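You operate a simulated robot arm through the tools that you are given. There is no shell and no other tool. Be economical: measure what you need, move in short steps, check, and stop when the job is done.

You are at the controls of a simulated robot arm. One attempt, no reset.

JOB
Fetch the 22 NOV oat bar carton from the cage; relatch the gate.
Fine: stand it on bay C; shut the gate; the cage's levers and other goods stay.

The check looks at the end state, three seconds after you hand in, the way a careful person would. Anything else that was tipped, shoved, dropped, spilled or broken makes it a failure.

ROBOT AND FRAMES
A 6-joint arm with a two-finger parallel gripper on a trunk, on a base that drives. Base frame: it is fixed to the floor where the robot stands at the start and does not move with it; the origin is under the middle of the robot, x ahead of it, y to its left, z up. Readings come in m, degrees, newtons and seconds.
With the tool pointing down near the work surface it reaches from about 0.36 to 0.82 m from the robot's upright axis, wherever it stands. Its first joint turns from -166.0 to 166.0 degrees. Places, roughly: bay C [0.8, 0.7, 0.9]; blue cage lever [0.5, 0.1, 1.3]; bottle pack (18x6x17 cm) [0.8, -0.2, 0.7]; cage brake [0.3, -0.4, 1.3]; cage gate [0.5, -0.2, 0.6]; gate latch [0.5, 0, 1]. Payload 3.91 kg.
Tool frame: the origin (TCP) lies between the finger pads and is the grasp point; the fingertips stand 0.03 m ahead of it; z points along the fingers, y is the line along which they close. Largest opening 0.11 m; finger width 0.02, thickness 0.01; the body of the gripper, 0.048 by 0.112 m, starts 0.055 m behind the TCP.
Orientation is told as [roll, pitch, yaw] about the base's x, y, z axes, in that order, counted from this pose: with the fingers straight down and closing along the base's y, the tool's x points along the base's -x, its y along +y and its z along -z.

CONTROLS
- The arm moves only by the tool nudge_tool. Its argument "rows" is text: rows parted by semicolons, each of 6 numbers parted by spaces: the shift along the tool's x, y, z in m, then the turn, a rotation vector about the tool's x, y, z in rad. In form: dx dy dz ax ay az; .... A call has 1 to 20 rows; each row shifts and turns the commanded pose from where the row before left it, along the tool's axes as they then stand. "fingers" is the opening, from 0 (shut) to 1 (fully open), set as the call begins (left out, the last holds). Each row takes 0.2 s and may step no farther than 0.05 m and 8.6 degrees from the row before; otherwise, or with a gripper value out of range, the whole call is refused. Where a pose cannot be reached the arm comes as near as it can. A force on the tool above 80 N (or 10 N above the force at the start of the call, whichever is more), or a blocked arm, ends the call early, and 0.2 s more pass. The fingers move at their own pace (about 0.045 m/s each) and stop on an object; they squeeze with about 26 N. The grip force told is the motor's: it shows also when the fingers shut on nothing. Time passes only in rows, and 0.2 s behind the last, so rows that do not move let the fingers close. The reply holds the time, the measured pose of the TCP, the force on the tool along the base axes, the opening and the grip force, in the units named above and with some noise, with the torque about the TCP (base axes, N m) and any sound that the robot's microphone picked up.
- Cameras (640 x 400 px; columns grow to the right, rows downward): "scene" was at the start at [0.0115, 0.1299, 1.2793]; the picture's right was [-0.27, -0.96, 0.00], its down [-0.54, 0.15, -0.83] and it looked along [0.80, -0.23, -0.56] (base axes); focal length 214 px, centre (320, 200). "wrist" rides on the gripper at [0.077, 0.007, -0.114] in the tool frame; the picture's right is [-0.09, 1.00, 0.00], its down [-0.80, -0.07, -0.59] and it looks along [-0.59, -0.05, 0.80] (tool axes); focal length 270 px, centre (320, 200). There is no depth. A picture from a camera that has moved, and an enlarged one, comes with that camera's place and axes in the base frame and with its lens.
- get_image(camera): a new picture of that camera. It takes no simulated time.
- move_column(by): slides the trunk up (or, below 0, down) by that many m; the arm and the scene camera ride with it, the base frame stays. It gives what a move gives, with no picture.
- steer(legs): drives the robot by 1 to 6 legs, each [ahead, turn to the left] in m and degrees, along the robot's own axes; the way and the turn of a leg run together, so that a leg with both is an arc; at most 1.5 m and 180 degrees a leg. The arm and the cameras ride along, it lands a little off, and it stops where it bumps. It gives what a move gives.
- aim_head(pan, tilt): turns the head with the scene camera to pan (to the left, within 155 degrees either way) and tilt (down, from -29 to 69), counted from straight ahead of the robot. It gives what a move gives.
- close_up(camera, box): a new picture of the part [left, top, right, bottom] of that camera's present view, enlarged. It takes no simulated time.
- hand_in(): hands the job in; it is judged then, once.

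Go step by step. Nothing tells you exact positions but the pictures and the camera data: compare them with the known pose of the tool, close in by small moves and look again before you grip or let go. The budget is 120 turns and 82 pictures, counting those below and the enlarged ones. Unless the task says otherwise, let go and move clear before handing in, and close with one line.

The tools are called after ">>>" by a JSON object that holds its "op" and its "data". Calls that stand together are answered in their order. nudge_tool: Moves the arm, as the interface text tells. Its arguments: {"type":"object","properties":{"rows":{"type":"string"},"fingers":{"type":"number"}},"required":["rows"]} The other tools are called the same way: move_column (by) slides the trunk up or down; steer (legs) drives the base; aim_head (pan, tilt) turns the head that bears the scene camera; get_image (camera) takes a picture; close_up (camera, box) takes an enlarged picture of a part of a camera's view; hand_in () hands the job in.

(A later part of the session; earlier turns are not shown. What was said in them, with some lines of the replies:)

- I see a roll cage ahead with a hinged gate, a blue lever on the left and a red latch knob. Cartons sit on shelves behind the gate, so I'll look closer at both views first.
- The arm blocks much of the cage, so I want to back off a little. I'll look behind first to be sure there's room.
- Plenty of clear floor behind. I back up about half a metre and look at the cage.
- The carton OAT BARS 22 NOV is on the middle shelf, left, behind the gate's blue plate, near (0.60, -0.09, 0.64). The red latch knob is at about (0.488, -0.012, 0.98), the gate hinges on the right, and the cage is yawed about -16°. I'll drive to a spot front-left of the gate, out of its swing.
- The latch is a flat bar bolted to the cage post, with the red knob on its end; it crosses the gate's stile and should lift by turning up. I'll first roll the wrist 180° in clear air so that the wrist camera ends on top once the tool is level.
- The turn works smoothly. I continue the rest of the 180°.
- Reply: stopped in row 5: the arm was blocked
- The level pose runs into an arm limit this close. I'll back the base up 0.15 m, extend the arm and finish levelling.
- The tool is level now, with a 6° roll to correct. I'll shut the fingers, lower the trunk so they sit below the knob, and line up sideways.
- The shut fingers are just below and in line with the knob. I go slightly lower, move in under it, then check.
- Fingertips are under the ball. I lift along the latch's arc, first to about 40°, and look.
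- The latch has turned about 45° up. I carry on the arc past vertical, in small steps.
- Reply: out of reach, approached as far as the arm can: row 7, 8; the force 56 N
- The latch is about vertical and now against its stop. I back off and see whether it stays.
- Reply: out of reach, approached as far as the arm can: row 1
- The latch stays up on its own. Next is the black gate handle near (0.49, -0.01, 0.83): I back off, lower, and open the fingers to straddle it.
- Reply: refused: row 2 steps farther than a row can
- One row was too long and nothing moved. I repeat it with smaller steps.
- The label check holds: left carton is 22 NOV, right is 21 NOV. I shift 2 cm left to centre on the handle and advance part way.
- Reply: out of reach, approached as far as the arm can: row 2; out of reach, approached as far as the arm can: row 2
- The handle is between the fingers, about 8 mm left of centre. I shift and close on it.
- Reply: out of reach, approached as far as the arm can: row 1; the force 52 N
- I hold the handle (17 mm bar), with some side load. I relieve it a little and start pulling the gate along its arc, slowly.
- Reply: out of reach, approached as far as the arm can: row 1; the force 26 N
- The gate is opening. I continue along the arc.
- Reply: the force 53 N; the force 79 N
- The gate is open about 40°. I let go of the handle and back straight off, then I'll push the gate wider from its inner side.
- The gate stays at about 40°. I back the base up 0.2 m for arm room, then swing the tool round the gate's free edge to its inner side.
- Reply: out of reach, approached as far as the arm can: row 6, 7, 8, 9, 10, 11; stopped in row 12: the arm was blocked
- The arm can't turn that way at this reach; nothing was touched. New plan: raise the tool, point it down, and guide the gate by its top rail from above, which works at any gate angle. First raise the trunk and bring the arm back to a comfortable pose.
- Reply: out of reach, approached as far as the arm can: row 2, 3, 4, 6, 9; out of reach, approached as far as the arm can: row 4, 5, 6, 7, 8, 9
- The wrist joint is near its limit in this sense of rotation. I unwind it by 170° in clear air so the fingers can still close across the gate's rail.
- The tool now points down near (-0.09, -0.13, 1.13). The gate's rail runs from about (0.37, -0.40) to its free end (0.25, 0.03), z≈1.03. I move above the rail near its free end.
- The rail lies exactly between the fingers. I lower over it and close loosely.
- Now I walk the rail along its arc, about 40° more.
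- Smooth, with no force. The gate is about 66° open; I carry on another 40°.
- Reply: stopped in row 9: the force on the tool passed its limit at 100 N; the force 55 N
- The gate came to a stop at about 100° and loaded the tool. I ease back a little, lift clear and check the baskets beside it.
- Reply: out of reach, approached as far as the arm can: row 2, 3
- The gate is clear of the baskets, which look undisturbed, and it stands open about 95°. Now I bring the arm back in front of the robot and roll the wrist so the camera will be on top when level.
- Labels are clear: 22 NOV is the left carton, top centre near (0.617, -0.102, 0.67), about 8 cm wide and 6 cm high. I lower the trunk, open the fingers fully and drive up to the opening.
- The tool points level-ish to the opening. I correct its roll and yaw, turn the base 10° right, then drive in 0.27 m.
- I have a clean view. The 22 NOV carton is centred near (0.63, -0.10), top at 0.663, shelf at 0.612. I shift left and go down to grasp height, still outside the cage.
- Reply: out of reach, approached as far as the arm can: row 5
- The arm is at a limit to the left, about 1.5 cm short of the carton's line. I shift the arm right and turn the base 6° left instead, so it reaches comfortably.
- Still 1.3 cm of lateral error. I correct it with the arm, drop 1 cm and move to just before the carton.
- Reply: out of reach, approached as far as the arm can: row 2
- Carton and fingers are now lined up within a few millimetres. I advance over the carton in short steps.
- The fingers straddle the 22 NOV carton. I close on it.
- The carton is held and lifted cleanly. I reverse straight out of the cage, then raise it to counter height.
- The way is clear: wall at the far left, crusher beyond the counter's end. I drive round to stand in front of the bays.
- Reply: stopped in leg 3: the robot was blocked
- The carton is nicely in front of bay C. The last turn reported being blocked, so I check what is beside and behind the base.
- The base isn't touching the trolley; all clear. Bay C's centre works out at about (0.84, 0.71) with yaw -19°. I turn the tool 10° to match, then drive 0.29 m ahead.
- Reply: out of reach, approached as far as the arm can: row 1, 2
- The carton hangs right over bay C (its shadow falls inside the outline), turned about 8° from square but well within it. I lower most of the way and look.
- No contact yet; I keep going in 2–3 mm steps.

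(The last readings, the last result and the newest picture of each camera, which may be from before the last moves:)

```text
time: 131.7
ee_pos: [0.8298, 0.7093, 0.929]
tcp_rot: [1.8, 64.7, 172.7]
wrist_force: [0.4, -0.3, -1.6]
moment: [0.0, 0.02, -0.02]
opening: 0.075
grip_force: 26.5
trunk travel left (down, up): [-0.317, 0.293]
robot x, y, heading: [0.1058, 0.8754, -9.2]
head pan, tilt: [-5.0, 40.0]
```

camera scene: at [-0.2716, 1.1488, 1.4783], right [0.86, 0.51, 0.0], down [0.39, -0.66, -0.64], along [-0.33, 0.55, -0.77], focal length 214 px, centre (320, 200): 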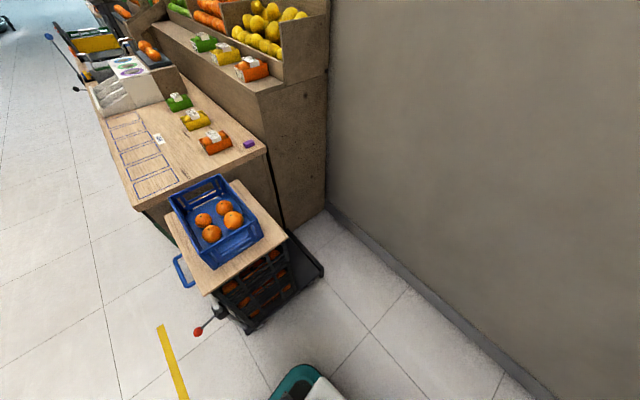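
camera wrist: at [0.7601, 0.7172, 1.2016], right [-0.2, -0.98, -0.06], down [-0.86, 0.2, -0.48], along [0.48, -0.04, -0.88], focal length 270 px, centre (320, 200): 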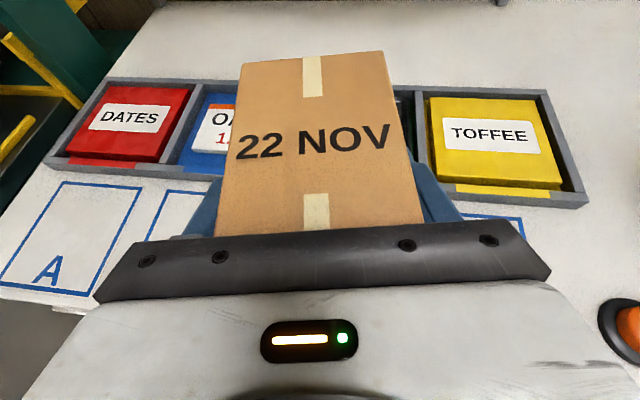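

>>> {"op": "close_up", "data": {"camera": "scene", "box": [320, 120, 400, 190]}}

>>> {"op": "nudge_tool", "data": {"rows": "-0.0023 0 0.001 0 0 0; 0 0 0 0 0 0"}}

>>> {"op": "nudge_tool", "data": {"rows": "-0.0023 0 0.001 0 0 0; 0 0 0 0 0 0"}}

```text
5.71 times, centred on (360, 155) of scene
camera zoom: at [0.1391, 1.0135, 1.3624], right [-0.25, -0.97, 0.0], down [-0.62, 0.16, -0.77], along [0.74, -0.19, -0.64], focal length 1226 px, centre (91, 457)
```

zoom: 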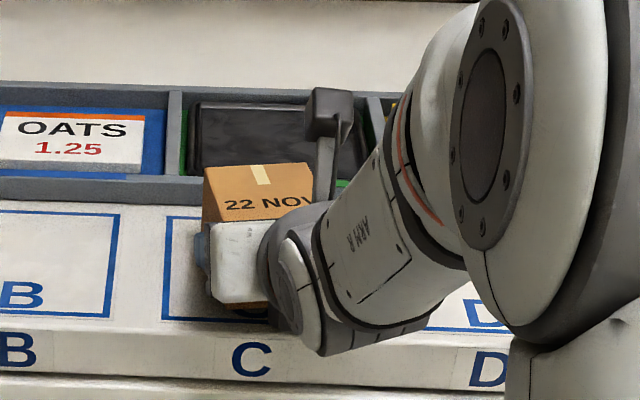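

```text
time: 132.3
ee_pos: [0.8296, 0.7093, 0.9257]
tcp_rot: [1.7, 64.8, 172.7]
wrist_force: [0.7, -0.1, -1.9]
moment: [0.02, -0.02, -0.03]
opening: 0.0747
grip_force: 26.7
trunk travel left (down, up): [-0.317, 0.293]
robot x, y, heading: [0.1041, 0.8688, -9.1]
head pan, tilt: [-5.0, 40.0]
```

```text
time: 132.9
ee_pos: [0.8305, 0.7097, 0.9255]
tcp_rot: [1.6, 64.9, 172.6]
wrist_force: [1.4, 0.5, 3.9]
moment: [0.15, -0.39, 0.01]
opening: 0.0748
grip_force: 26.1
trunk travel left (down, up): [-0.317, 0.293]
robot x, y, heading: [0.1057, 0.8721, -9.4]
head pan, tilt: [-5.0, 40.0]
```

Contact: the carton stands on the counter, and by my two sightings its centre is within a few mm of bay C's centre. I release and back off along the fingers.

>>> {"op": "nudge_tool", "data": {"rows": "0 0 0 0 0 0; 0 0 0 0 0 0; 0 0 0 0 0 0", "fingers": 1}}

>>> {"op": "nudge_tool", "data": {"rows": "0.002 0.003 -0.02 0 0 0; 0 0 -0.03 0 0 0; 0 0 -0.04 0 0 0; 0 0 -0.04 0 0 0; 0 0 0 0 0 0"}}

>>> {"op": "get_image", "data": {"camera": "wrist"}}

```text
time: 133.7
ee_pos: [0.8298, 0.7093, 0.9237]
tcp_rot: [1.6, 64.8, 172.6]
wrist_force: [0.9, 0.5, -0.5]
moment: [0.0, 0.02, -0.01]
opening: 0.1099
grip_force: 0.1
trunk travel left (down, up): [-0.317, 0.293]
robot x, y, heading: [0.1046, 0.8712, -9.3]
head pan, tilt: [-5.0, 40.0]
```

```text
time: 134.9
ee_pos: [0.7134, 0.7256, 0.9802]
tcp_rot: [2.1, 65.0, 172.7]
wrist_force: [-0.1, 0.0, 0.7]
moment: [0.0, 0.01, -0.02]
opening: 0.1103
grip_force: 0.0
trunk travel left (down, up): [-0.317, 0.293]
robot x, y, heading: [0.1114, 0.8765, -9.2]
head pan, tilt: [-5.0, 40.0]
```

```text
11 pictures are left
camera wrist: at [0.6429, 0.7316, 1.0996], right [-0.2, -0.98, -0.06], down [-0.86, 0.2, -0.48], along [0.48, -0.04, -0.88], focal length 270 px, centre (320, 200)
```

wrist: 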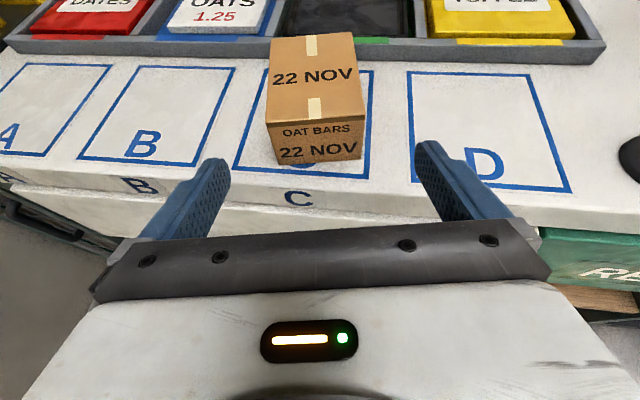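

The carton stands upright inside bay C. Next I close the gate: back away, raise, point the tool down and unwind the wrist, as I'll guide the rail from above again.

>>> {"op": "steer", "data": {"legs": [[-0.36, 0]]}}

>>> {"op": "move_column", "data": {"by": 0.2}}

>>> {"op": "nudge_tool", "data": {"rows": "0 0 0 0 -0.1418 0; 0 0 0 0 -0.1418 0; 0 0 0 0 -0.1418 0; 0 0 0 0 -0.1418 0; 0 0 0 0 -0.1418 0; 0 0 0 0 -0.1418 0; 0 0 0 0 -0.1418 0; 0 0 0 0 -0.1418 0; 0 0 0 0 0 -0.149; 0 0 0 0 0 -0.149; 0 0 0 0 0 -0.149; 0 0 0 0 0 -0.149; 0 0 0 0 0 -0.149; 0 0 0 0 0 -0.149; 0 0 0 0 0 -0.149; 0 0 0 0 0 -0.149; 0 0 0 0 0 -0.149; 0 0 0 0 0 -0.149", "fingers": 0.7}}

>>> {"op": "nudge_tool", "data": {"rows": "0 0 0 0 0 -0.149; 0 0 0 0 0 -0.149; 0 0 0 0 0 -0.149; 0 0 0 0 0 -0.149; 0 0 0 0 0 -0.149; 0 0 0 0 0 -0.149; 0 0 0 0 0 -0.149; 0 0 0 0 0 -0.149; 0 0 0 0 0 -0.149; 0 0 0 0 0 -0.149; 0 0 0 0 0 -0.149; 0 0 0 0 0 0"}}

```text
time: 137.2
ee_pos: [0.3589, 0.7862, 0.9804]
tcp_rot: [2.2, 65.0, 173.0]
wrist_force: [-0.5, 0.8, 0.2]
moment: [-0.02, -0.01, 0.03]
opening: 0.1101
grip_force: 0.0
trunk travel left (down, up): [-0.317, 0.293]
robot x, y, heading: [-0.2494, 0.931, -9.3]
head pan, tilt: [-5.0, 40.0]
```

```text
time: 139.4
ee_pos: [0.3596, 0.7867, 1.1807]
tcp_rot: [2.2, 65.0, 173.0]
wrist_force: [-0.1, -0.2, -0.3]
moment: [0.0, 0.0, 0.01]
opening: 0.1099
grip_force: 0.0
trunk travel left (down, up): [-0.517, 0.093]
robot x, y, heading: [-0.2499, 0.9313, -9.1]
head pan, tilt: [-5.0, 40.0]
```

```text
time: 143.2
ee_pos: [0.3626, 0.7958, 1.1816]
tcp_rot: [8.2, 1.4, -101.1]
wrist_force: [0.1, 0.3, -0.2]
moment: [-0.03, 0.01, -0.01]
opening: 0.0768
grip_force: 0.0
out of reach, approached as far as the arm can: row 2, 3
trunk travel left (down, up): [-0.517, 0.093]
robot x, y, heading: [-0.2493, 0.9356, -9.2]
head pan, tilt: [-5.0, 40.0]
```

```text
time: 145.8
ee_pos: [0.3629, 0.7949, 1.1808]
tcp_rot: [0.9, -8.1, -7.4]
wrist_force: [0.9, -0.1, -0.6]
moment: [0.01, -0.01, 0.02]
opening: 0.0772
grip_force: 0.1
trunk travel left (down, up): [-0.517, 0.093]
robot x, y, heading: [-0.2476, 0.9317, -9.3]
head pan, tilt: [-5.0, 40.0]
```

>>> {"op": "nudge_tool", "data": {"rows": "0 0 0 0 0.14 0; 0 0 0 0 0 0"}}

>>> {"op": "steer", "data": {"legs": [[0, -87.8], [0.665, 0], [0, 82]]}}

>>> {"op": "aim_head", "data": {"pan": -15, "tilt": 32}}

>>> {"op": "get_image", "data": {"camera": "scene"}}

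```text
time: 146.4
ee_pos: [0.3624, 0.7957, 1.1833]
tcp_rot: [1.0, -0.2, -7.4]
wrist_force: [-0.2, 0.9, -0.2]
moment: [0.03, 0.03, 0.01]
opening: 0.0767
grip_force: 0.2
trunk travel left (down, up): [-0.517, 0.093]
robot x, y, heading: [-0.2484, 0.9317, -9.3]
head pan, tilt: [-5.0, 40.0]
```

```text
time: 157.4
ee_pos: [0.3062, 0.0672, 1.1833]
tcp_rot: [1.0, -0.2, -9.7]
wrist_force: [-1.1, -0.1, 0.1]
moment: [0.01, 0.04, 0.01]
opening: 0.0772
grip_force: 0.0
trunk travel left (down, up): [-0.517, 0.093]
robot x, y, heading: [-0.3034, 0.2033, -12.0]
head pan, tilt: [-5.0, 40.0]
```

```text
time: 158.1
ee_pos: [0.3054, 0.0667, 1.1828]
tcp_rot: [0.9, -0.2, -9.9]
wrist_force: [-0.1, -0.3, 0.1]
moment: [0.02, 0.02, -0.01]
opening: 0.0771
grip_force: 0.0
trunk travel left (down, up): [-0.517, 0.093]
robot x, y, heading: [-0.3052, 0.2012, -12.0]
head pan, tilt: [-15.0, 32.0]
```

```text
10 pictures are left
camera scene: at [-0.2679, 0.3229, 1.5747], right [-0.46, -0.89, 0.0], down [-0.47, 0.24, -0.85], along [0.75, -0.39, -0.53], focal length 214 px, centre (320, 200)
```

scene: 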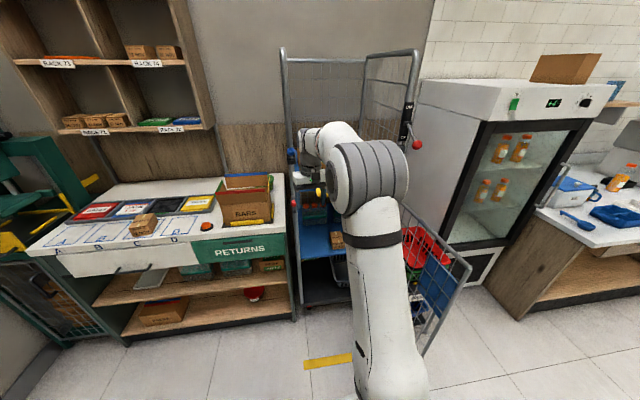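

The 22 NOV carton stands on C, and the gate's rail end is near (-0.08, -0.31). I move above the rail 5 cm from that end.

>>> {"op": "nudge_tool", "data": {"rows": "0.0212 -0.0364 0 0 0 0; 0.0212 -0.0364 0 0 0 0; 0.0212 -0.0364 0 0 0 0; 0.0212 -0.0364 0 0 0 0; 0.0212 -0.0364 0 0 0 0; 0.0212 -0.0364 0 0 0 0; 0.0212 -0.0364 0 0 0 0; 0.0212 -0.0364 0 0 0 0; 0.0212 -0.0364 0 0 0 0; 0.0212 -0.0364 0 0 0 0; 0.0212 -0.0364 0 0 0 0; 0.0212 -0.0364 0 0 0 0; 0 0 0 0 0 0"}}

>>> {"op": "get_image", "data": {"camera": "wrist"}}

```text
time: 160.9
ee_pos: [-0.0199, -0.3198, 1.1748]
tcp_rot: [0.9, -0.2, -9.8]
wrist_force: [-0.1, -0.3, 0.2]
moment: [-0.02, -0.02, 0.0]
opening: 0.0768
grip_force: 0.0
trunk travel left (down, up): [-0.517, 0.093]
robot x, y, heading: [-0.308, 0.2008, -12.1]
head pan, tilt: [-15.0, 32.0]
```

```text
9 pictures are left
camera wrist: at [-0.0956, -0.3016, 1.289], right [0.26, 0.97, 0.02], down [0.77, -0.21, 0.6], along [0.58, -0.14, -0.8], focal length 270 px, centre (320, 200)
```

wrist: 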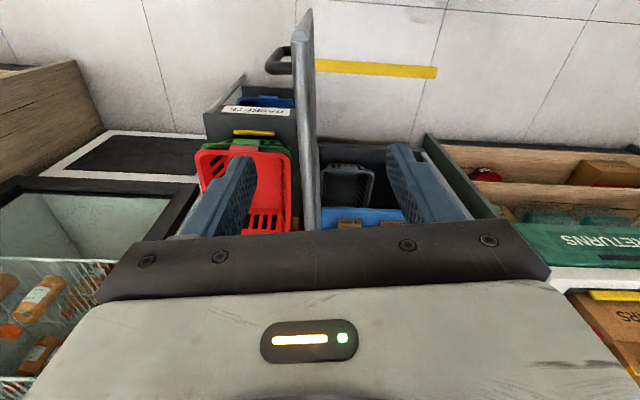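

>>> {"op": "nudge_tool", "data": {"rows": "0 0 0.045 0 0 0; 0 0 0.045 0 0 0; 0 0 0.045 0 0 0; 0 0 0 0 0 0"}}

>>> {"op": "nudge_tool", "data": {"rows": "0 0 0 0 0 0; 0 0 0 0 0 0; 0 0 0 0 0 0", "fingers": 0.25}}

>>> {"op": "nudge_tool", "data": {"rows": "-0.0025 0.0348 0 0 0 0.0873; -0.0025 0.0348 0 0 0 0.0873; -0.0025 0.0348 0 0 0 0.0873; -0.0025 0.0348 0 0 0 0.0873; -0.0025 0.0348 0 0 0 0.0873; -0.0025 0.0348 0 0 0 0.0873; -0.0025 0.0348 0 0 0 0.0873; -0.0025 0.0348 0 0 0 0.0873; 0 0 0 0 0 0"}}

```text
time: 161.9
ee_pos: [-0.0205, -0.3181, 1.0365]
tcp_rot: [0.9, -0.2, -9.8]
wrist_force: [-0.8, -0.8, 0.3]
moment: [0.0, 0.0, 0.01]
opening: 0.0772
grip_force: 0.1
trunk travel left (down, up): [-0.517, 0.093]
robot x, y, heading: [-0.3049, 0.2053, -12.2]
head pan, tilt: [-15.0, 32.0]
```

```text
time: 162.7
ee_pos: [-0.0205, -0.3173, 1.0356]
tcp_rot: [0.9, -0.2, -9.9]
wrist_force: [-0.2, 0.4, 0.0]
moment: [0.02, -0.03, 0.01]
opening: 0.0274
grip_force: 0.0
trunk travel left (down, up): [-0.517, 0.093]
robot x, y, heading: [-0.3029, 0.2054, -12.2]
head pan, tilt: [-15.0, 32.0]
```

```text
time: 164.7
ee_pos: [0.1248, -0.0855, 1.0434]
tcp_rot: [0.8, 0.4, -49.9]
wrist_force: [0.3, -0.1, -0.2]
moment: [0.02, 0.02, 0.0]
opening: 0.0273
grip_force: 0.0
trunk travel left (down, up): [-0.517, 0.093]
robot x, y, heading: [-0.3038, 0.2021, -12.0]
head pan, tilt: [-15.0, 32.0]
```

The gate follows freely. I continue to within about 14° of closed.

>>> {"op": "nudge_tool", "data": {"rows": "-0.0025 0.0348 0.001 0 0 0.0873; -0.0025 0.0348 0.001 0 0 0.0873; -0.0025 0.0348 0.001 0 0 0.0873; -0.0025 0.0348 0.001 0 0 0.0873; -0.0025 0.0348 0 0 0 0.0873; -0.0025 0.0348 0 0 0 0.0873; -0.0025 0.0348 0 0 0 0.0873; -0.0025 0.0348 0 0 0 0.0873; 0 0 0 0 0 0"}}

>>> {"op": "get_image", "data": {"camera": "wrist"}}

```text
time: 166.7
ee_pos: [0.3843, 0.0046, 1.042]
tcp_rot: [0.3, 0.8, -89.8]
wrist_force: [0.7, 0.8, -0.1]
moment: [0.01, 0.02, 0.0]
opening: 0.0274
grip_force: 0.1
trunk travel left (down, up): [-0.517, 0.093]
robot x, y, heading: [-0.3076, 0.2031, -11.9]
head pan, tilt: [-15.0, 32.0]
```

```text
8 pictures are left
camera wrist: at [0.3895, 0.0795, 1.1597], right [1.0, -0.09, 0.01], down [-0.07, -0.81, 0.58], along [-0.05, -0.58, -0.81], focal length 270 px, centre (320, 200)
```

wrist: 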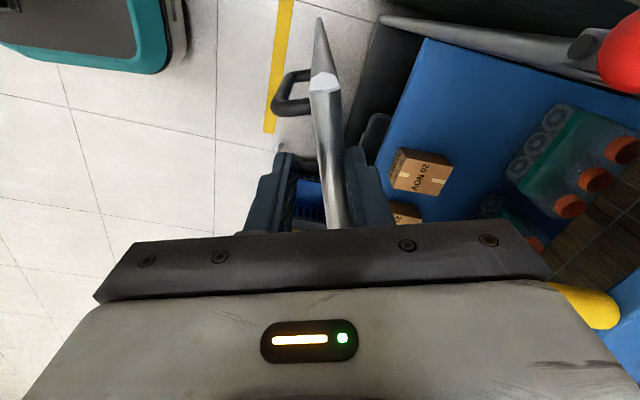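

The gate is about 14° from closed and the gripper is nearing the yellow shelf handle, so I stop here. I lift off, back away, and level the tool with fingers shut to push the gate home.

>>> {"op": "nudge_tool", "data": {"rows": "0 0 -0.04 0 0 0; 0 0 -0.04 0 0 0; 0 0 -0.04 0 0 0; 0 -0.045 0 0 0 0; 0 -0.045 0 0 0 0; 0 -0.045 0 0 0 0; 0 -0.03 0 0 0 0; 0 0 0 0 0 -0.131; 0 0 0 0 0 -0.131; 0 0 0 0 0 -0.131; 0 0 0 0 0 -0.131; 0 0 0 0 0 -0.131; 0 0 0 0 0 -0.131; 0 0 0 0 0 -0.131; 0 0 0 0 0 -0.131; 0 0 0 0 0 -0.131; 0 0 0 0 0 -0.131; 0 0 0 0 0 0"}}

>>> {"op": "nudge_tool", "data": {"rows": "0 0 0 0 -0.1428 0; 0 0 0 0 -0.1428 0; 0 0 0 0 -0.1428 0; 0 0 0 0 -0.1428 0; 0 0 0 0 -0.1428 0; 0 0 0 0 -0.1428 0; 0 0 0 0 -0.1428 0; 0 0 0 0 -0.1428 0; 0 0 0 0 -0.1428 0; 0 0 0 0 -0.1428 0; 0 0 0 0 -0.1428 0; 0 0 0 0 0 0", "fingers": 0}}

```text
time: 170.5
ee_pos: [0.2178, 0.0014, 1.1633]
tcp_rot: [1.0, -0.2, -14.6]
wrist_force: [0.3, -0.1, 0.2]
moment: [-0.02, 0.0, -0.01]
opening: 0.0277
grip_force: 0.1
trunk travel left (down, up): [-0.517, 0.093]
robot x, y, heading: [-0.3064, 0.2025, -11.9]
head pan, tilt: [-15.0, 32.0]
```

```text
time: 173.1
ee_pos: [0.2178, 0.0026, 1.1608]
tcp_rot: [27.3, -86.7, -41.1]
wrist_force: [-0.3, -0.6, 0.3]
moment: [0.03, 0.04, 0.03]
opening: 0.0001
grip_force: 26.2
out of reach, approached as far as the arm can: row 7
trunk travel left (down, up): [-0.517, 0.093]
robot x, y, heading: [-0.3083, 0.2042, -11.9]
head pan, tilt: [-15.0, 32.0]
```

>>> {"op": "move_column", "data": {"by": -0.222}}

>>> {"op": "nudge_tool", "data": {"rows": "0 0 0.03 0 0 0; 0 0 0.03 0 0 0; 0 0 0.03 0 0 0; 0 0 0.03 0 0 0; 0 0 0.02 0 0 0; 0 0 0.02 0 0 0; 0 0 0 0 0 0"}}

>>> {"op": "get_image", "data": {"camera": "scene"}}

```text
time: 175.4
ee_pos: [0.2182, 0.0035, 0.9396]
tcp_rot: [27.3, -86.7, -40.8]
wrist_force: [-0.1, 0.5, 0.7]
moment: [-0.01, -0.01, 0.0]
opening: 0.0
grip_force: 25.9
trunk travel left (down, up): [-0.295, 0.315]
robot x, y, heading: [-0.3068, 0.2035, -12.3]
head pan, tilt: [-15.0, 32.0]
```

```text
time: 177.1
ee_pos: [0.3686, -0.0524, 0.9343]
tcp_rot: [26.9, -86.5, -39.9]
wrist_force: [0.0, -0.9, 0.2]
moment: [-0.01, 0.01, 0.01]
opening: 0.0002
grip_force: 26.1
out of reach, approached as far as the arm can: row 2, 3, 5
trunk travel left (down, up): [-0.295, 0.315]
robot x, y, heading: [-0.3061, 0.2031, -12.0]
head pan, tilt: [-15.0, 32.0]
```

```text
7 pictures are left
camera scene: at [-0.2676, 0.3239, 1.3527], right [-0.46, -0.89, 0.0], down [-0.47, 0.24, -0.85], along [0.75, -0.39, -0.53], focal length 214 px, centre (320, 200)
```

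scene: 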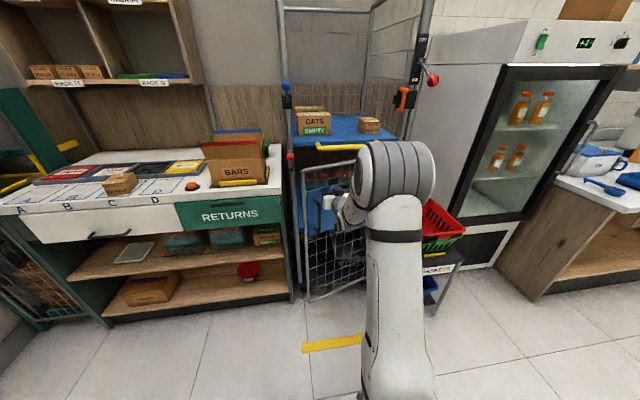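

The fingers are at the gate's plate. I keep pushing in small steps and watch the force.

>>> {"op": "nudge_tool", "data": {"rows": "0 0 0.015 0 0 0; 0 0 0.015 0 0 0; 0 0 0.01 0 0 0; 0 0 0.01 0 0 0; 0 0 0 0 0 0"}}

>>> {"op": "nudge_tool", "data": {"rows": "0 0 0.007 0 0 0; 0 0 0.007 0 0 0; 0 0 0 0 0 0"}}

>>> {"op": "close_up", "data": {"camera": "scene", "box": [270, 120, 400, 220]}}

```text
time: 178.2
ee_pos: [0.4155, -0.0677, 0.9318]
tcp_rot: [26.8, -86.5, -39.7]
wrist_force: [-0.3, 0.3, -0.7]
moment: [0.02, 0.0, 0.01]
opening: 0.0
grip_force: 25.8
out of reach, approached as far as the arm can: row 2
trunk travel left (down, up): [-0.295, 0.315]
robot x, y, heading: [-0.3021, 0.2014, -12.0]
head pan, tilt: [-15.0, 32.0]
```

```text
time: 179.1
ee_pos: [0.428, -0.0715, 0.9319]
tcp_rot: [26.9, -86.5, -39.9]
wrist_force: [-0.3, -0.3, -0.2]
moment: [-0.02, 0.02, -0.02]
opening: 0.0
grip_force: 25.7
trunk travel left (down, up): [-0.295, 0.315]
robot x, y, heading: [-0.3023, 0.2038, -12.1]
head pan, tilt: [-15.0, 32.0]
```

```text
4.00 times, centred on (335, 170) of scene
camera zoom: at [-0.2677, 0.3239, 1.3526], right [-0.46, -0.89, 0.0], down [-0.47, 0.24, -0.85], along [0.75, -0.39, -0.53], focal length 858 px, centre (260, 320)
```

zoom: 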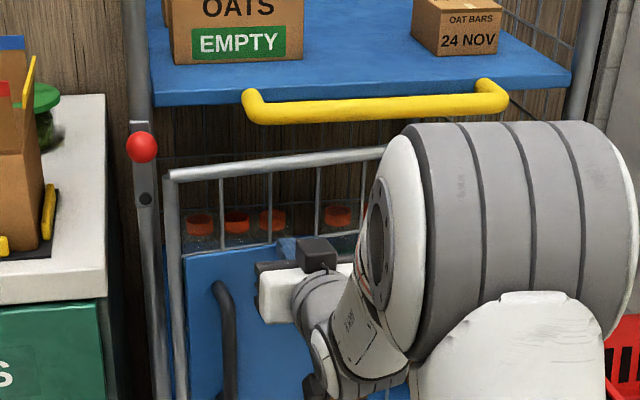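

>>> {"op": "nudge_tool", "data": {"rows": "0 0 0.008 0 0 0; 0 0 0.008 0 0 0; 0 0 0 0 0 0"}}

>>> {"op": "nudge_tool", "data": {"rows": "0 0 0.006 0 0 0; 0 0 0.006 0 0 0; 0 0 0 0 0 0"}}

```text
time: 179.8
ee_pos: [0.442, -0.0739, 0.9315]
tcp_rot: [26.9, -86.5, -39.7]
wrist_force: [-0.4, -0.1, 0.7]
moment: [-0.02, 0.02, 0.02]
opening: 0.0
grip_force: 25.9
trunk travel left (down, up): [-0.295, 0.315]
robot x, y, heading: [-0.308, 0.2018, -11.8]
head pan, tilt: [-15.0, 32.0]
```

```text
time: 180.7
ee_pos: [0.4543, -0.0761, 0.9322]
tcp_rot: [26.8, -86.5, -39.7]
wrist_force: [0.2, -0.4, -0.2]
moment: [-0.02, 0.02, 0.02]
opening: 0.0
grip_force: 25.8
trunk travel left (down, up): [-0.295, 0.315]
robot x, y, heading: [-0.3029, 0.1983, -12.0]
head pan, tilt: [-15.0, 32.0]
```

>>> {"op": "nudge_tool", "data": {"rows": "0 0 0.006 0 0 0; 0 0 0.006 0 0 0; 0 0 0 0 0 0"}}

>>> {"op": "nudge_tool", "data": {"rows": "0 0 0.005 0 0 0; 0 0 0.005 0 0 0; 0 0 0 0 0 0"}}

>>> {"op": "close_up", "data": {"camera": "scene", "box": [280, 130, 360, 200]}}

```text
time: 181.4
ee_pos: [0.4663, -0.08, 0.9299]
tcp_rot: [26.8, -86.5, -39.8]
wrist_force: [0.0, -0.2, 0.0]
moment: [0.01, 0.0, 0.01]
opening: 0.0001
grip_force: 26.1
trunk travel left (down, up): [-0.295, 0.315]
robot x, y, heading: [-0.3063, 0.205, -12.4]
head pan, tilt: [-15.0, 32.0]
```

```text
time: 182.2
ee_pos: [0.477, -0.0823, 0.9304]
tcp_rot: [26.6, -86.5, -39.5]
wrist_force: [-0.1, 0.8, 0.0]
moment: [-0.03, -0.03, 0.0]
opening: 0.0
grip_force: 26.0
trunk travel left (down, up): [-0.295, 0.315]
robot x, y, heading: [-0.3051, 0.2025, -12.3]
head pan, tilt: [-15.0, 32.0]
```

```text
5.71 times, centred on (320, 165) of scene
camera zoom: at [-0.2676, 0.3239, 1.3527], right [-0.46, -0.89, 0.0], down [-0.47, 0.24, -0.85], along [0.75, -0.39, -0.53], focal length 1226 px, centre (320, 400)
```

zoom: 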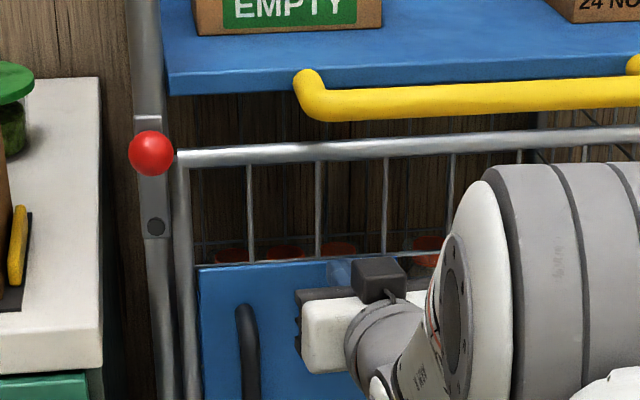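

>>> {"op": "nudge_tool", "data": {"rows": "0 0 0.005 0 0 0; 0 0 0.005 0 0 0; 0 0 0 0 0 0"}}

>>> {"op": "nudge_tool", "data": {"rows": "0 0 0.005 0 0 0; 0 0 0.004 0 0 0; 0 0 0 0 0 0"}}

```text
time: 183.1
ee_pos: [0.4836, -0.082, 0.9305]
tcp_rot: [26.2, -86.4, -39.1]
wrist_force: [-49.9, 15.7, -9.0]
moment: [0.05, -0.08, -0.39]
opening: 0.0
grip_force: 25.8
trunk travel left (down, up): [-0.295, 0.315]
robot x, y, heading: [-0.3038, 0.207, -12.0]
head pan, tilt: [-15.0, 32.0]
```

```text
time: 183.4
ee_pos: [0.4835, -0.0823, 0.9303]
tcp_rot: [24.4, -86.2, -37.4]
wrist_force: [-50.1, 17.8, 8.0]
moment: [-0.25, -0.54, -0.3]
opening: 0.0
grip_force: 25.9
trunk travel left (down, up): [-0.295, 0.315]
robot x, y, heading: [-0.3078, 0.2032, -12.3]
head pan, tilt: [-15.0, 32.0]
stopped in row 1: the force on the tool passed its limit at 90 N (the readings are from after the stop); the commanded pose is now the measured one
```

The gate is now hard against its stop: closed. I back off, raise to knob height and go round to the knob's left side.

>>> {"op": "nudge_tool", "data": {"rows": "0 0 -0.03 0 0 0; 0 0 -0.045 0 0 0; 0 0 -0.045 0 0 0; 0 0 0 0 0 0"}}

>>> {"op": "move_column", "data": {"by": 0.124}}

>>> {"op": "nudge_tool", "data": {"rows": "0 0.044 0 0 0 0; 0 0.044 0 0 0 0; 0 0.044 0 0 0 0; 0 0.044 0 0 0 0; 0 0 0 0 0 0"}}

>>> {"op": "close_up", "data": {"camera": "scene", "box": [250, 120, 370, 230]}}

```text
time: 184.4
ee_pos: [0.3716, -0.0567, 0.931]
tcp_rot: [23.5, -85.9, -36.6]
wrist_force: [-0.1, 0.2, 0.2]
moment: [0.0, 0.04, -0.01]
opening: 0.0001
grip_force: 25.7
trunk travel left (down, up): [-0.295, 0.315]
robot x, y, heading: [-0.3052, 0.2036, -12.3]
head pan, tilt: [-15.0, 32.0]
```

```text
time: 186.0
ee_pos: [0.3721, -0.0584, 1.054]
tcp_rot: [23.5, -85.9, -36.4]
wrist_force: [0.0, 0.1, 0.0]
moment: [-0.04, 0.0, -0.05]
opening: 0.0
grip_force: 26.2
trunk travel left (down, up): [-0.419, 0.191]
robot x, y, heading: [-0.3039, 0.2044, -12.0]
head pan, tilt: [-15.0, 32.0]
```

```text
time: 187.2
ee_pos: [0.3654, -0.0258, 1.0567]
tcp_rot: [23.1, -85.4, -34.1]
wrist_force: [0.0, 0.4, 0.0]
moment: [0.0, -0.01, -0.01]
opening: 0.0
grip_force: 25.4
out of reach, approached as far as the arm can: row 1, 2, 3, 4
trunk travel left (down, up): [-0.419, 0.191]
robot x, y, heading: [-0.308, 0.2009, -12.1]
head pan, tilt: [-15.0, 32.0]
```

```text
3.64 times, centred on (310, 175) of scene
camera zoom: at [-0.268, 0.324, 1.4767], right [-0.46, -0.89, 0.0], down [-0.47, 0.24, -0.85], along [0.75, -0.39, -0.53], focal length 780 px, centre (356, 291)
```

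zoom: 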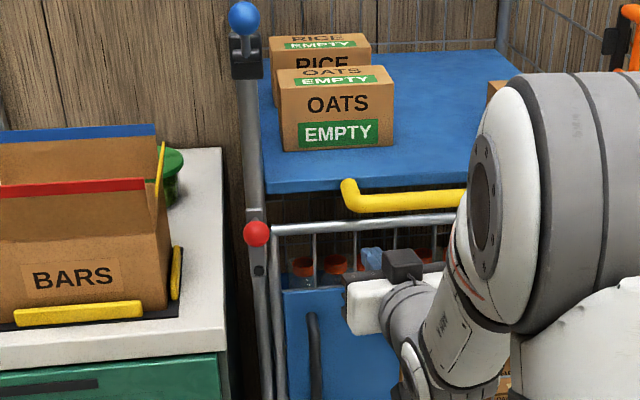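

The arm is at its leftward limit in this pose, so I turn the base 12° left to bring the fingers to the left of the knob.

>>> {"op": "steer", "data": {"legs": [[0, 12]]}}

>>> {"op": "nudge_tool", "data": {"rows": "0 0 0.03 0 0 0; 0 0 0 0 0 0"}}

>>> {"op": "close_up", "data": {"camera": "scene", "box": [290, 120, 450, 240]}}

```text
time: 188.3
ee_pos: [0.3975, 0.1191, 1.0581]
tcp_rot: [23.3, -85.5, -21.6]
wrist_force: [-0.2, -1.1, -0.6]
moment: [0.01, -0.03, -0.01]
opening: 0.0003
grip_force: 25.9
trunk travel left (down, up): [-0.419, 0.191]
robot x, y, heading: [-0.3034, 0.1929, -0.9]
head pan, tilt: [-15.0, 32.0]
```

```text
time: 188.9
ee_pos: [0.43, 0.1201, 1.057]
tcp_rot: [23.1, -85.3, -21.2]
wrist_force: [0.7, 0.1, -0.6]
moment: [-0.02, 0.03, 0.04]
opening: 0.0002
grip_force: 26.3
trunk travel left (down, up): [-0.419, 0.191]
robot x, y, heading: [-0.3071, 0.1967, -0.5]
head pan, tilt: [-15.0, 32.0]
```

```text
3.33 times, centred on (370, 180) of scene
camera zoom: at [-0.2932, 0.3225, 1.4767], right [-0.27, -0.96, 0.0], down [-0.51, 0.14, -0.85], along [0.82, -0.23, -0.53], focal length 715 px, centre (153, 267)
```

zoom: 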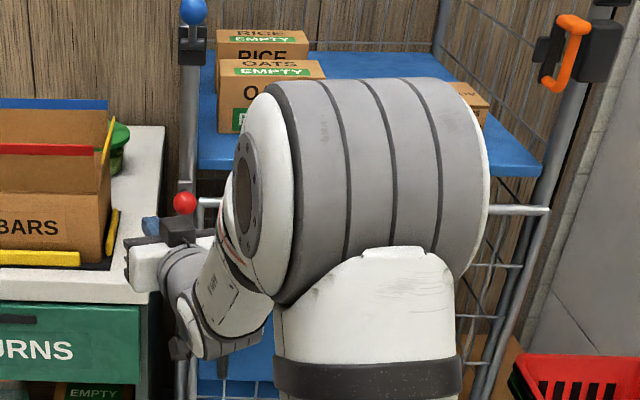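

The fingers are left of the knob. I go in level with it and push it over to the right along its arc.

>>> {"op": "nudge_tool", "data": {"rows": "0 0 0.02 0 0 0; 0 0 0.018 0 0 0; 0 -0.017 -0.004 0 0 0; -0.002 -0.017 -0.005 0 0 0; -0.003 -0.012 -0.004 0 0 0; -0.003 -0.012 -0.004 0 0 0; 0.001 -0.012 -0.004 0 0 0; 0.002 -0.012 -0.004 0 0 0; 0 0 0 0 0 0"}}

>>> {"op": "close_up", "data": {"camera": "scene", "box": [310, 150, 410, 220]}}

```text
time: 190.9
ee_pos: [0.4438, 0.0375, 1.0571]
tcp_rot: [23.1, -85.4, -21.5]
wrist_force: [-0.8, 0.7, -0.3]
moment: [-0.01, 0.02, 0.03]
opening: 0.0
grip_force: 26.0
trunk travel left (down, up): [-0.419, 0.191]
robot x, y, heading: [-0.3087, 0.1974, -0.6]
head pan, tilt: [-15.0, 32.0]
```

```text
5.71 times, centred on (360, 185) of scene
camera zoom: at [-0.2935, 0.3226, 1.4767], right [-0.27, -0.96, 0.0], down [-0.51, 0.14, -0.85], along [0.82, -0.23, -0.53], focal length 1226 px, centre (91, 286)
```

zoom: 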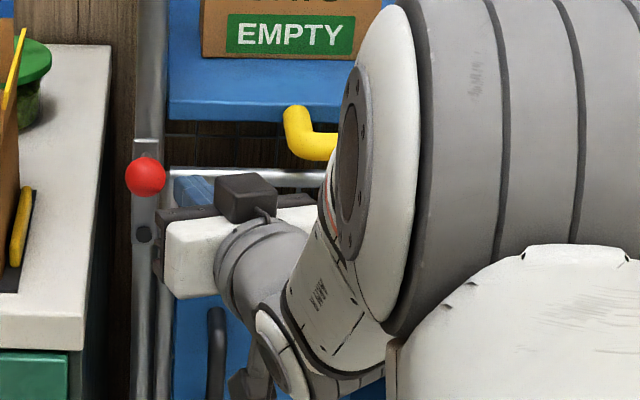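

The fingers passed just in front of the knob: when up, it sits about 2 cm deeper (x≈0.507). I go back left, reach deeper, and push again.

>>> {"op": "nudge_tool", "data": {"rows": "0 0 -0.02 0 0 0; 0 0.042 0 0 0 0; 0 0.042 0 0 0 0; 0 0 0 0 0 0"}}

```text
time: 191.9
ee_pos: [0.4217, 0.1232, 1.0621]
tcp_rot: [22.8, -85.4, -20.9]
wrist_force: [0.0, 0.7, -0.8]
moment: [-0.02, 0.02, -0.02]
opening: 0.0
grip_force: 25.5
trunk travel left (down, up): [-0.419, 0.191]
robot x, y, heading: [-0.31, 0.1965, -0.6]
head pan, tilt: [-15.0, 32.0]
```

>>> {"op": "nudge_tool", "data": {"rows": "0 0 0.033 0 0 0; 0 0 0.033 0 0 0; 0 0 0 0 0 0"}}

>>> {"op": "nudge_tool", "data": {"rows": "0 -0.018 0 0 0 0; 0 -0.018 -0.002 0 0 0; -0.003 -0.012 -0.004 0 0 0; -0.003 -0.012 -0.004 0 0 0"}}

```text
time: 192.7
ee_pos: [0.4889, 0.1237, 1.0567]
tcp_rot: [23.2, -85.4, -21.1]
wrist_force: [0.1, 0.6, -0.2]
moment: [0.04, -0.04, -0.01]
opening: 0.0001
grip_force: 26.1
trunk travel left (down, up): [-0.419, 0.191]
robot x, y, heading: [-0.307, 0.1973, -0.3]
head pan, tilt: [-15.0, 32.0]
```

```text
time: 193.7
ee_pos: [0.4788, 0.0619, 1.0621]
tcp_rot: [23.0, -85.5, -21.4]
wrist_force: [-0.2, 0.3, -0.4]
moment: [0.0, 0.01, -0.03]
opening: 0.0
grip_force: 25.9
trunk travel left (down, up): [-0.419, 0.191]
robot x, y, heading: [-0.3039, 0.1984, -0.2]
head pan, tilt: [-15.0, 32.0]
```

>>> {"op": "nudge_tool", "data": {"rows": "0.0015 -0.012 -0.004 0 0 0; 0.0015 -0.012 -0.004 0 0 0; 0.005 -0.011 -0.0035 0 0 0; 0.006 -0.011 -0.0035 0 0 0; 0 0 0 0 0 0"}}

>>> {"op": "close_up", "data": {"camera": "scene", "box": [310, 150, 410, 220]}}

```text
time: 194.9
ee_pos: [0.4643, 0.0174, 1.0469]
tcp_rot: [23.1, -85.4, -21.5]
wrist_force: [0.0, 0.5, 0.2]
moment: [-0.02, -0.01, 0.01]
opening: 0.0
grip_force: 25.8
trunk travel left (down, up): [-0.419, 0.191]
robot x, y, heading: [-0.308, 0.1915, -0.4]
head pan, tilt: [-15.0, 32.0]
```

```text
5.71 times, centred on (360, 185) of scene
camera zoom: at [-0.2935, 0.3226, 1.4767], right [-0.27, -0.96, 0.0], down [-0.51, 0.14, -0.85], along [0.82, -0.23, -0.53], focal length 1226 px, centre (91, 286)
```

zoom: 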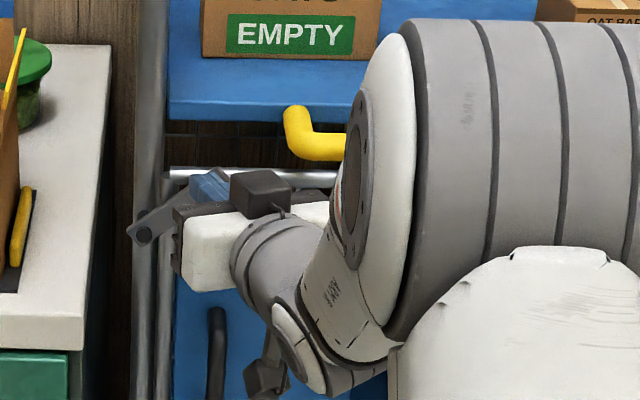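

The latch bar is following, about 60° over. I continue downwards, then feel for its stop.

>>> {"op": "nudge_tool", "data": {"rows": "0.009 -0.008 -0.003 0 0 0; 0.009 -0.008 -0.003 0 0 0; 0.006 -0.003 -0.001 0 0 0; 0.006 -0.003 -0.001 0 0 0; 0 0 0 0 0 0"}}

>>> {"op": "nudge_tool", "data": {"rows": "0.005 0 0 0 0 0; 0 0 0 0 0 0"}}

>>> {"op": "nudge_tool", "data": {"rows": "0.005 0 0 0 0 0; 0 0 0 0 0 0"}}

```text
time: 196.1
ee_pos: [0.4548, -0.0042, 1.0171]
tcp_rot: [23.0, -85.5, -21.5]
wrist_force: [-0.1, 0.3, 0.1]
moment: [-0.01, 0.0, -0.01]
opening: 0.0
grip_force: 26.4
trunk travel left (down, up): [-0.419, 0.191]
robot x, y, heading: [-0.308, 0.1933, -0.6]
head pan, tilt: [-15.0, 32.0]
```

```text
time: 196.7
ee_pos: [0.4538, -0.0052, 1.0107]
tcp_rot: [23.2, -85.6, -21.7]
wrist_force: [0.4, -0.9, -0.6]
moment: [0.01, -0.03, 0.01]
opening: 0.0
grip_force: 26.1
trunk travel left (down, up): [-0.419, 0.191]
robot x, y, heading: [-0.307, 0.1969, -0.5]
head pan, tilt: [-15.0, 32.0]
```

```text
time: 197.3
ee_pos: [0.4543, -0.0038, 1.006]
tcp_rot: [23.1, -85.4, -21.5]
wrist_force: [-0.9, 0.0, -0.3]
moment: [-0.01, 0.01, -0.02]
opening: 0.0
grip_force: 25.7
trunk travel left (down, up): [-0.419, 0.191]
robot x, y, heading: [-0.3093, 0.1987, -0.5]
head pan, tilt: [-15.0, 32.0]
```

>>> {"op": "nudge_tool", "data": {"rows": "0.004 0 0 0 0 0; 0 0 0 0 0 0"}}

>>> {"op": "nudge_tool", "data": {"rows": "0.003 0 0 0 0 0; 0 0 0 0 0 0"}}

```text
time: 197.9
ee_pos: [0.4533, -0.004, 1.0016]
tcp_rot: [23.2, -85.5, -21.5]
wrist_force: [-0.4, 0.7, 0.3]
moment: [0.01, 0.03, 0.01]
opening: 0.0
grip_force: 25.9
trunk travel left (down, up): [-0.419, 0.191]
robot x, y, heading: [-0.307, 0.1979, -0.7]
head pan, tilt: [-15.0, 32.0]
```

```text
time: 198.5
ee_pos: [0.4548, -0.0034, 0.9996]
tcp_rot: [23.3, -85.6, -21.8]
wrist_force: [-0.9, -0.8, 0.6]
moment: [-0.04, -0.05, -0.01]
opening: 0.0
grip_force: 26.7
trunk travel left (down, up): [-0.419, 0.191]
robot x, y, heading: [-0.3074, 0.1982, -0.5]
head pan, tilt: [-15.0, 32.0]
```

I've pressed to where the knob sat originally. I back off, move the arm aside and inspect with my last picture.

>>> {"op": "nudge_tool", "data": {"rows": "-0.003 0 -0.03 0 0 0; 0 0 -0.04 0 0 0; 0 0 -0.04 0 0 0; 0 -0.04 0 0 0 0; 0 -0.04 0 0 0 0; 0 -0.04 0 0 0 0; 0 -0.04 0 0 0 0; 0 0 0 0 0 0"}}

>>> {"op": "steer", "data": {"legs": [[-0.25, 0]]}}

>>> {"op": "aim_head", "data": {"pan": -15, "tilt": 25}}

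```text
time: 200.3
ee_pos: [0.3469, -0.1676, 1.007]
tcp_rot: [23.7, -85.4, -22.0]
wrist_force: [1.1, -1.0, -0.7]
moment: [-0.02, 0.04, -0.02]
opening: 0.0001
grip_force: 25.6
trunk travel left (down, up): [-0.419, 0.191]
robot x, y, heading: [-0.3063, 0.1967, -0.1]
head pan, tilt: [-15.0, 32.0]
```

```text
time: 202.2
ee_pos: [0.0971, -0.1623, 1.0068]
tcp_rot: [23.4, -85.5, -21.3]
wrist_force: [-0.4, 0.1, -0.2]
moment: [0.04, -0.05, -0.02]
opening: 0.0
grip_force: 25.9
trunk travel left (down, up): [-0.419, 0.191]
robot x, y, heading: [-0.5571, 0.1979, -0.2]
head pan, tilt: [-15.0, 32.0]
```

```text
time: 202.8
ee_pos: [0.0969, -0.1618, 1.007]
tcp_rot: [23.2, -85.5, -21.4]
wrist_force: [0.9, -0.1, 0.3]
moment: [0.01, -0.02, 0.01]
opening: 0.0
grip_force: 26.1
trunk travel left (down, up): [-0.419, 0.191]
robot x, y, heading: [-0.5549, 0.1971, -0.4]
head pan, tilt: [-15.0, 25.0]
```

>>> {"op": "close_up", "data": {"camera": "scene", "box": [295, 165, 385, 225]}}

```text
6.67 times, centred on (340, 195) of scene
camera zoom: at [-0.5433, 0.3241, 1.4877], right [-0.26, -0.97, 0.0], down [-0.41, 0.11, -0.91], along [0.87, -0.24, -0.42], focal length 1430 px, centre (187, 233)
```

zoom: 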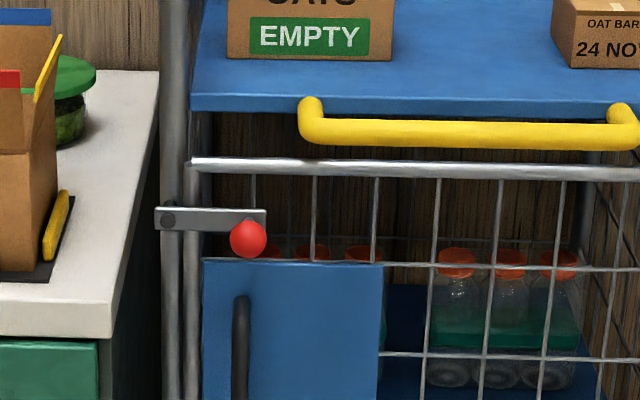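

The latch bar is back across the shut gate, level as it was at the start. The carton stands on bay C, the tool is clear, and I'm handing in.

>>> {"op": "hand_in", "data": {}}

```text
The job is handed in.
```

The 22 NOV oat bar carton stands upright inside the bay C outline, turned about 8° from square. The gate is shut and latched, the cage's levers were not touched, and in my last views the other goods looked undisturbed.
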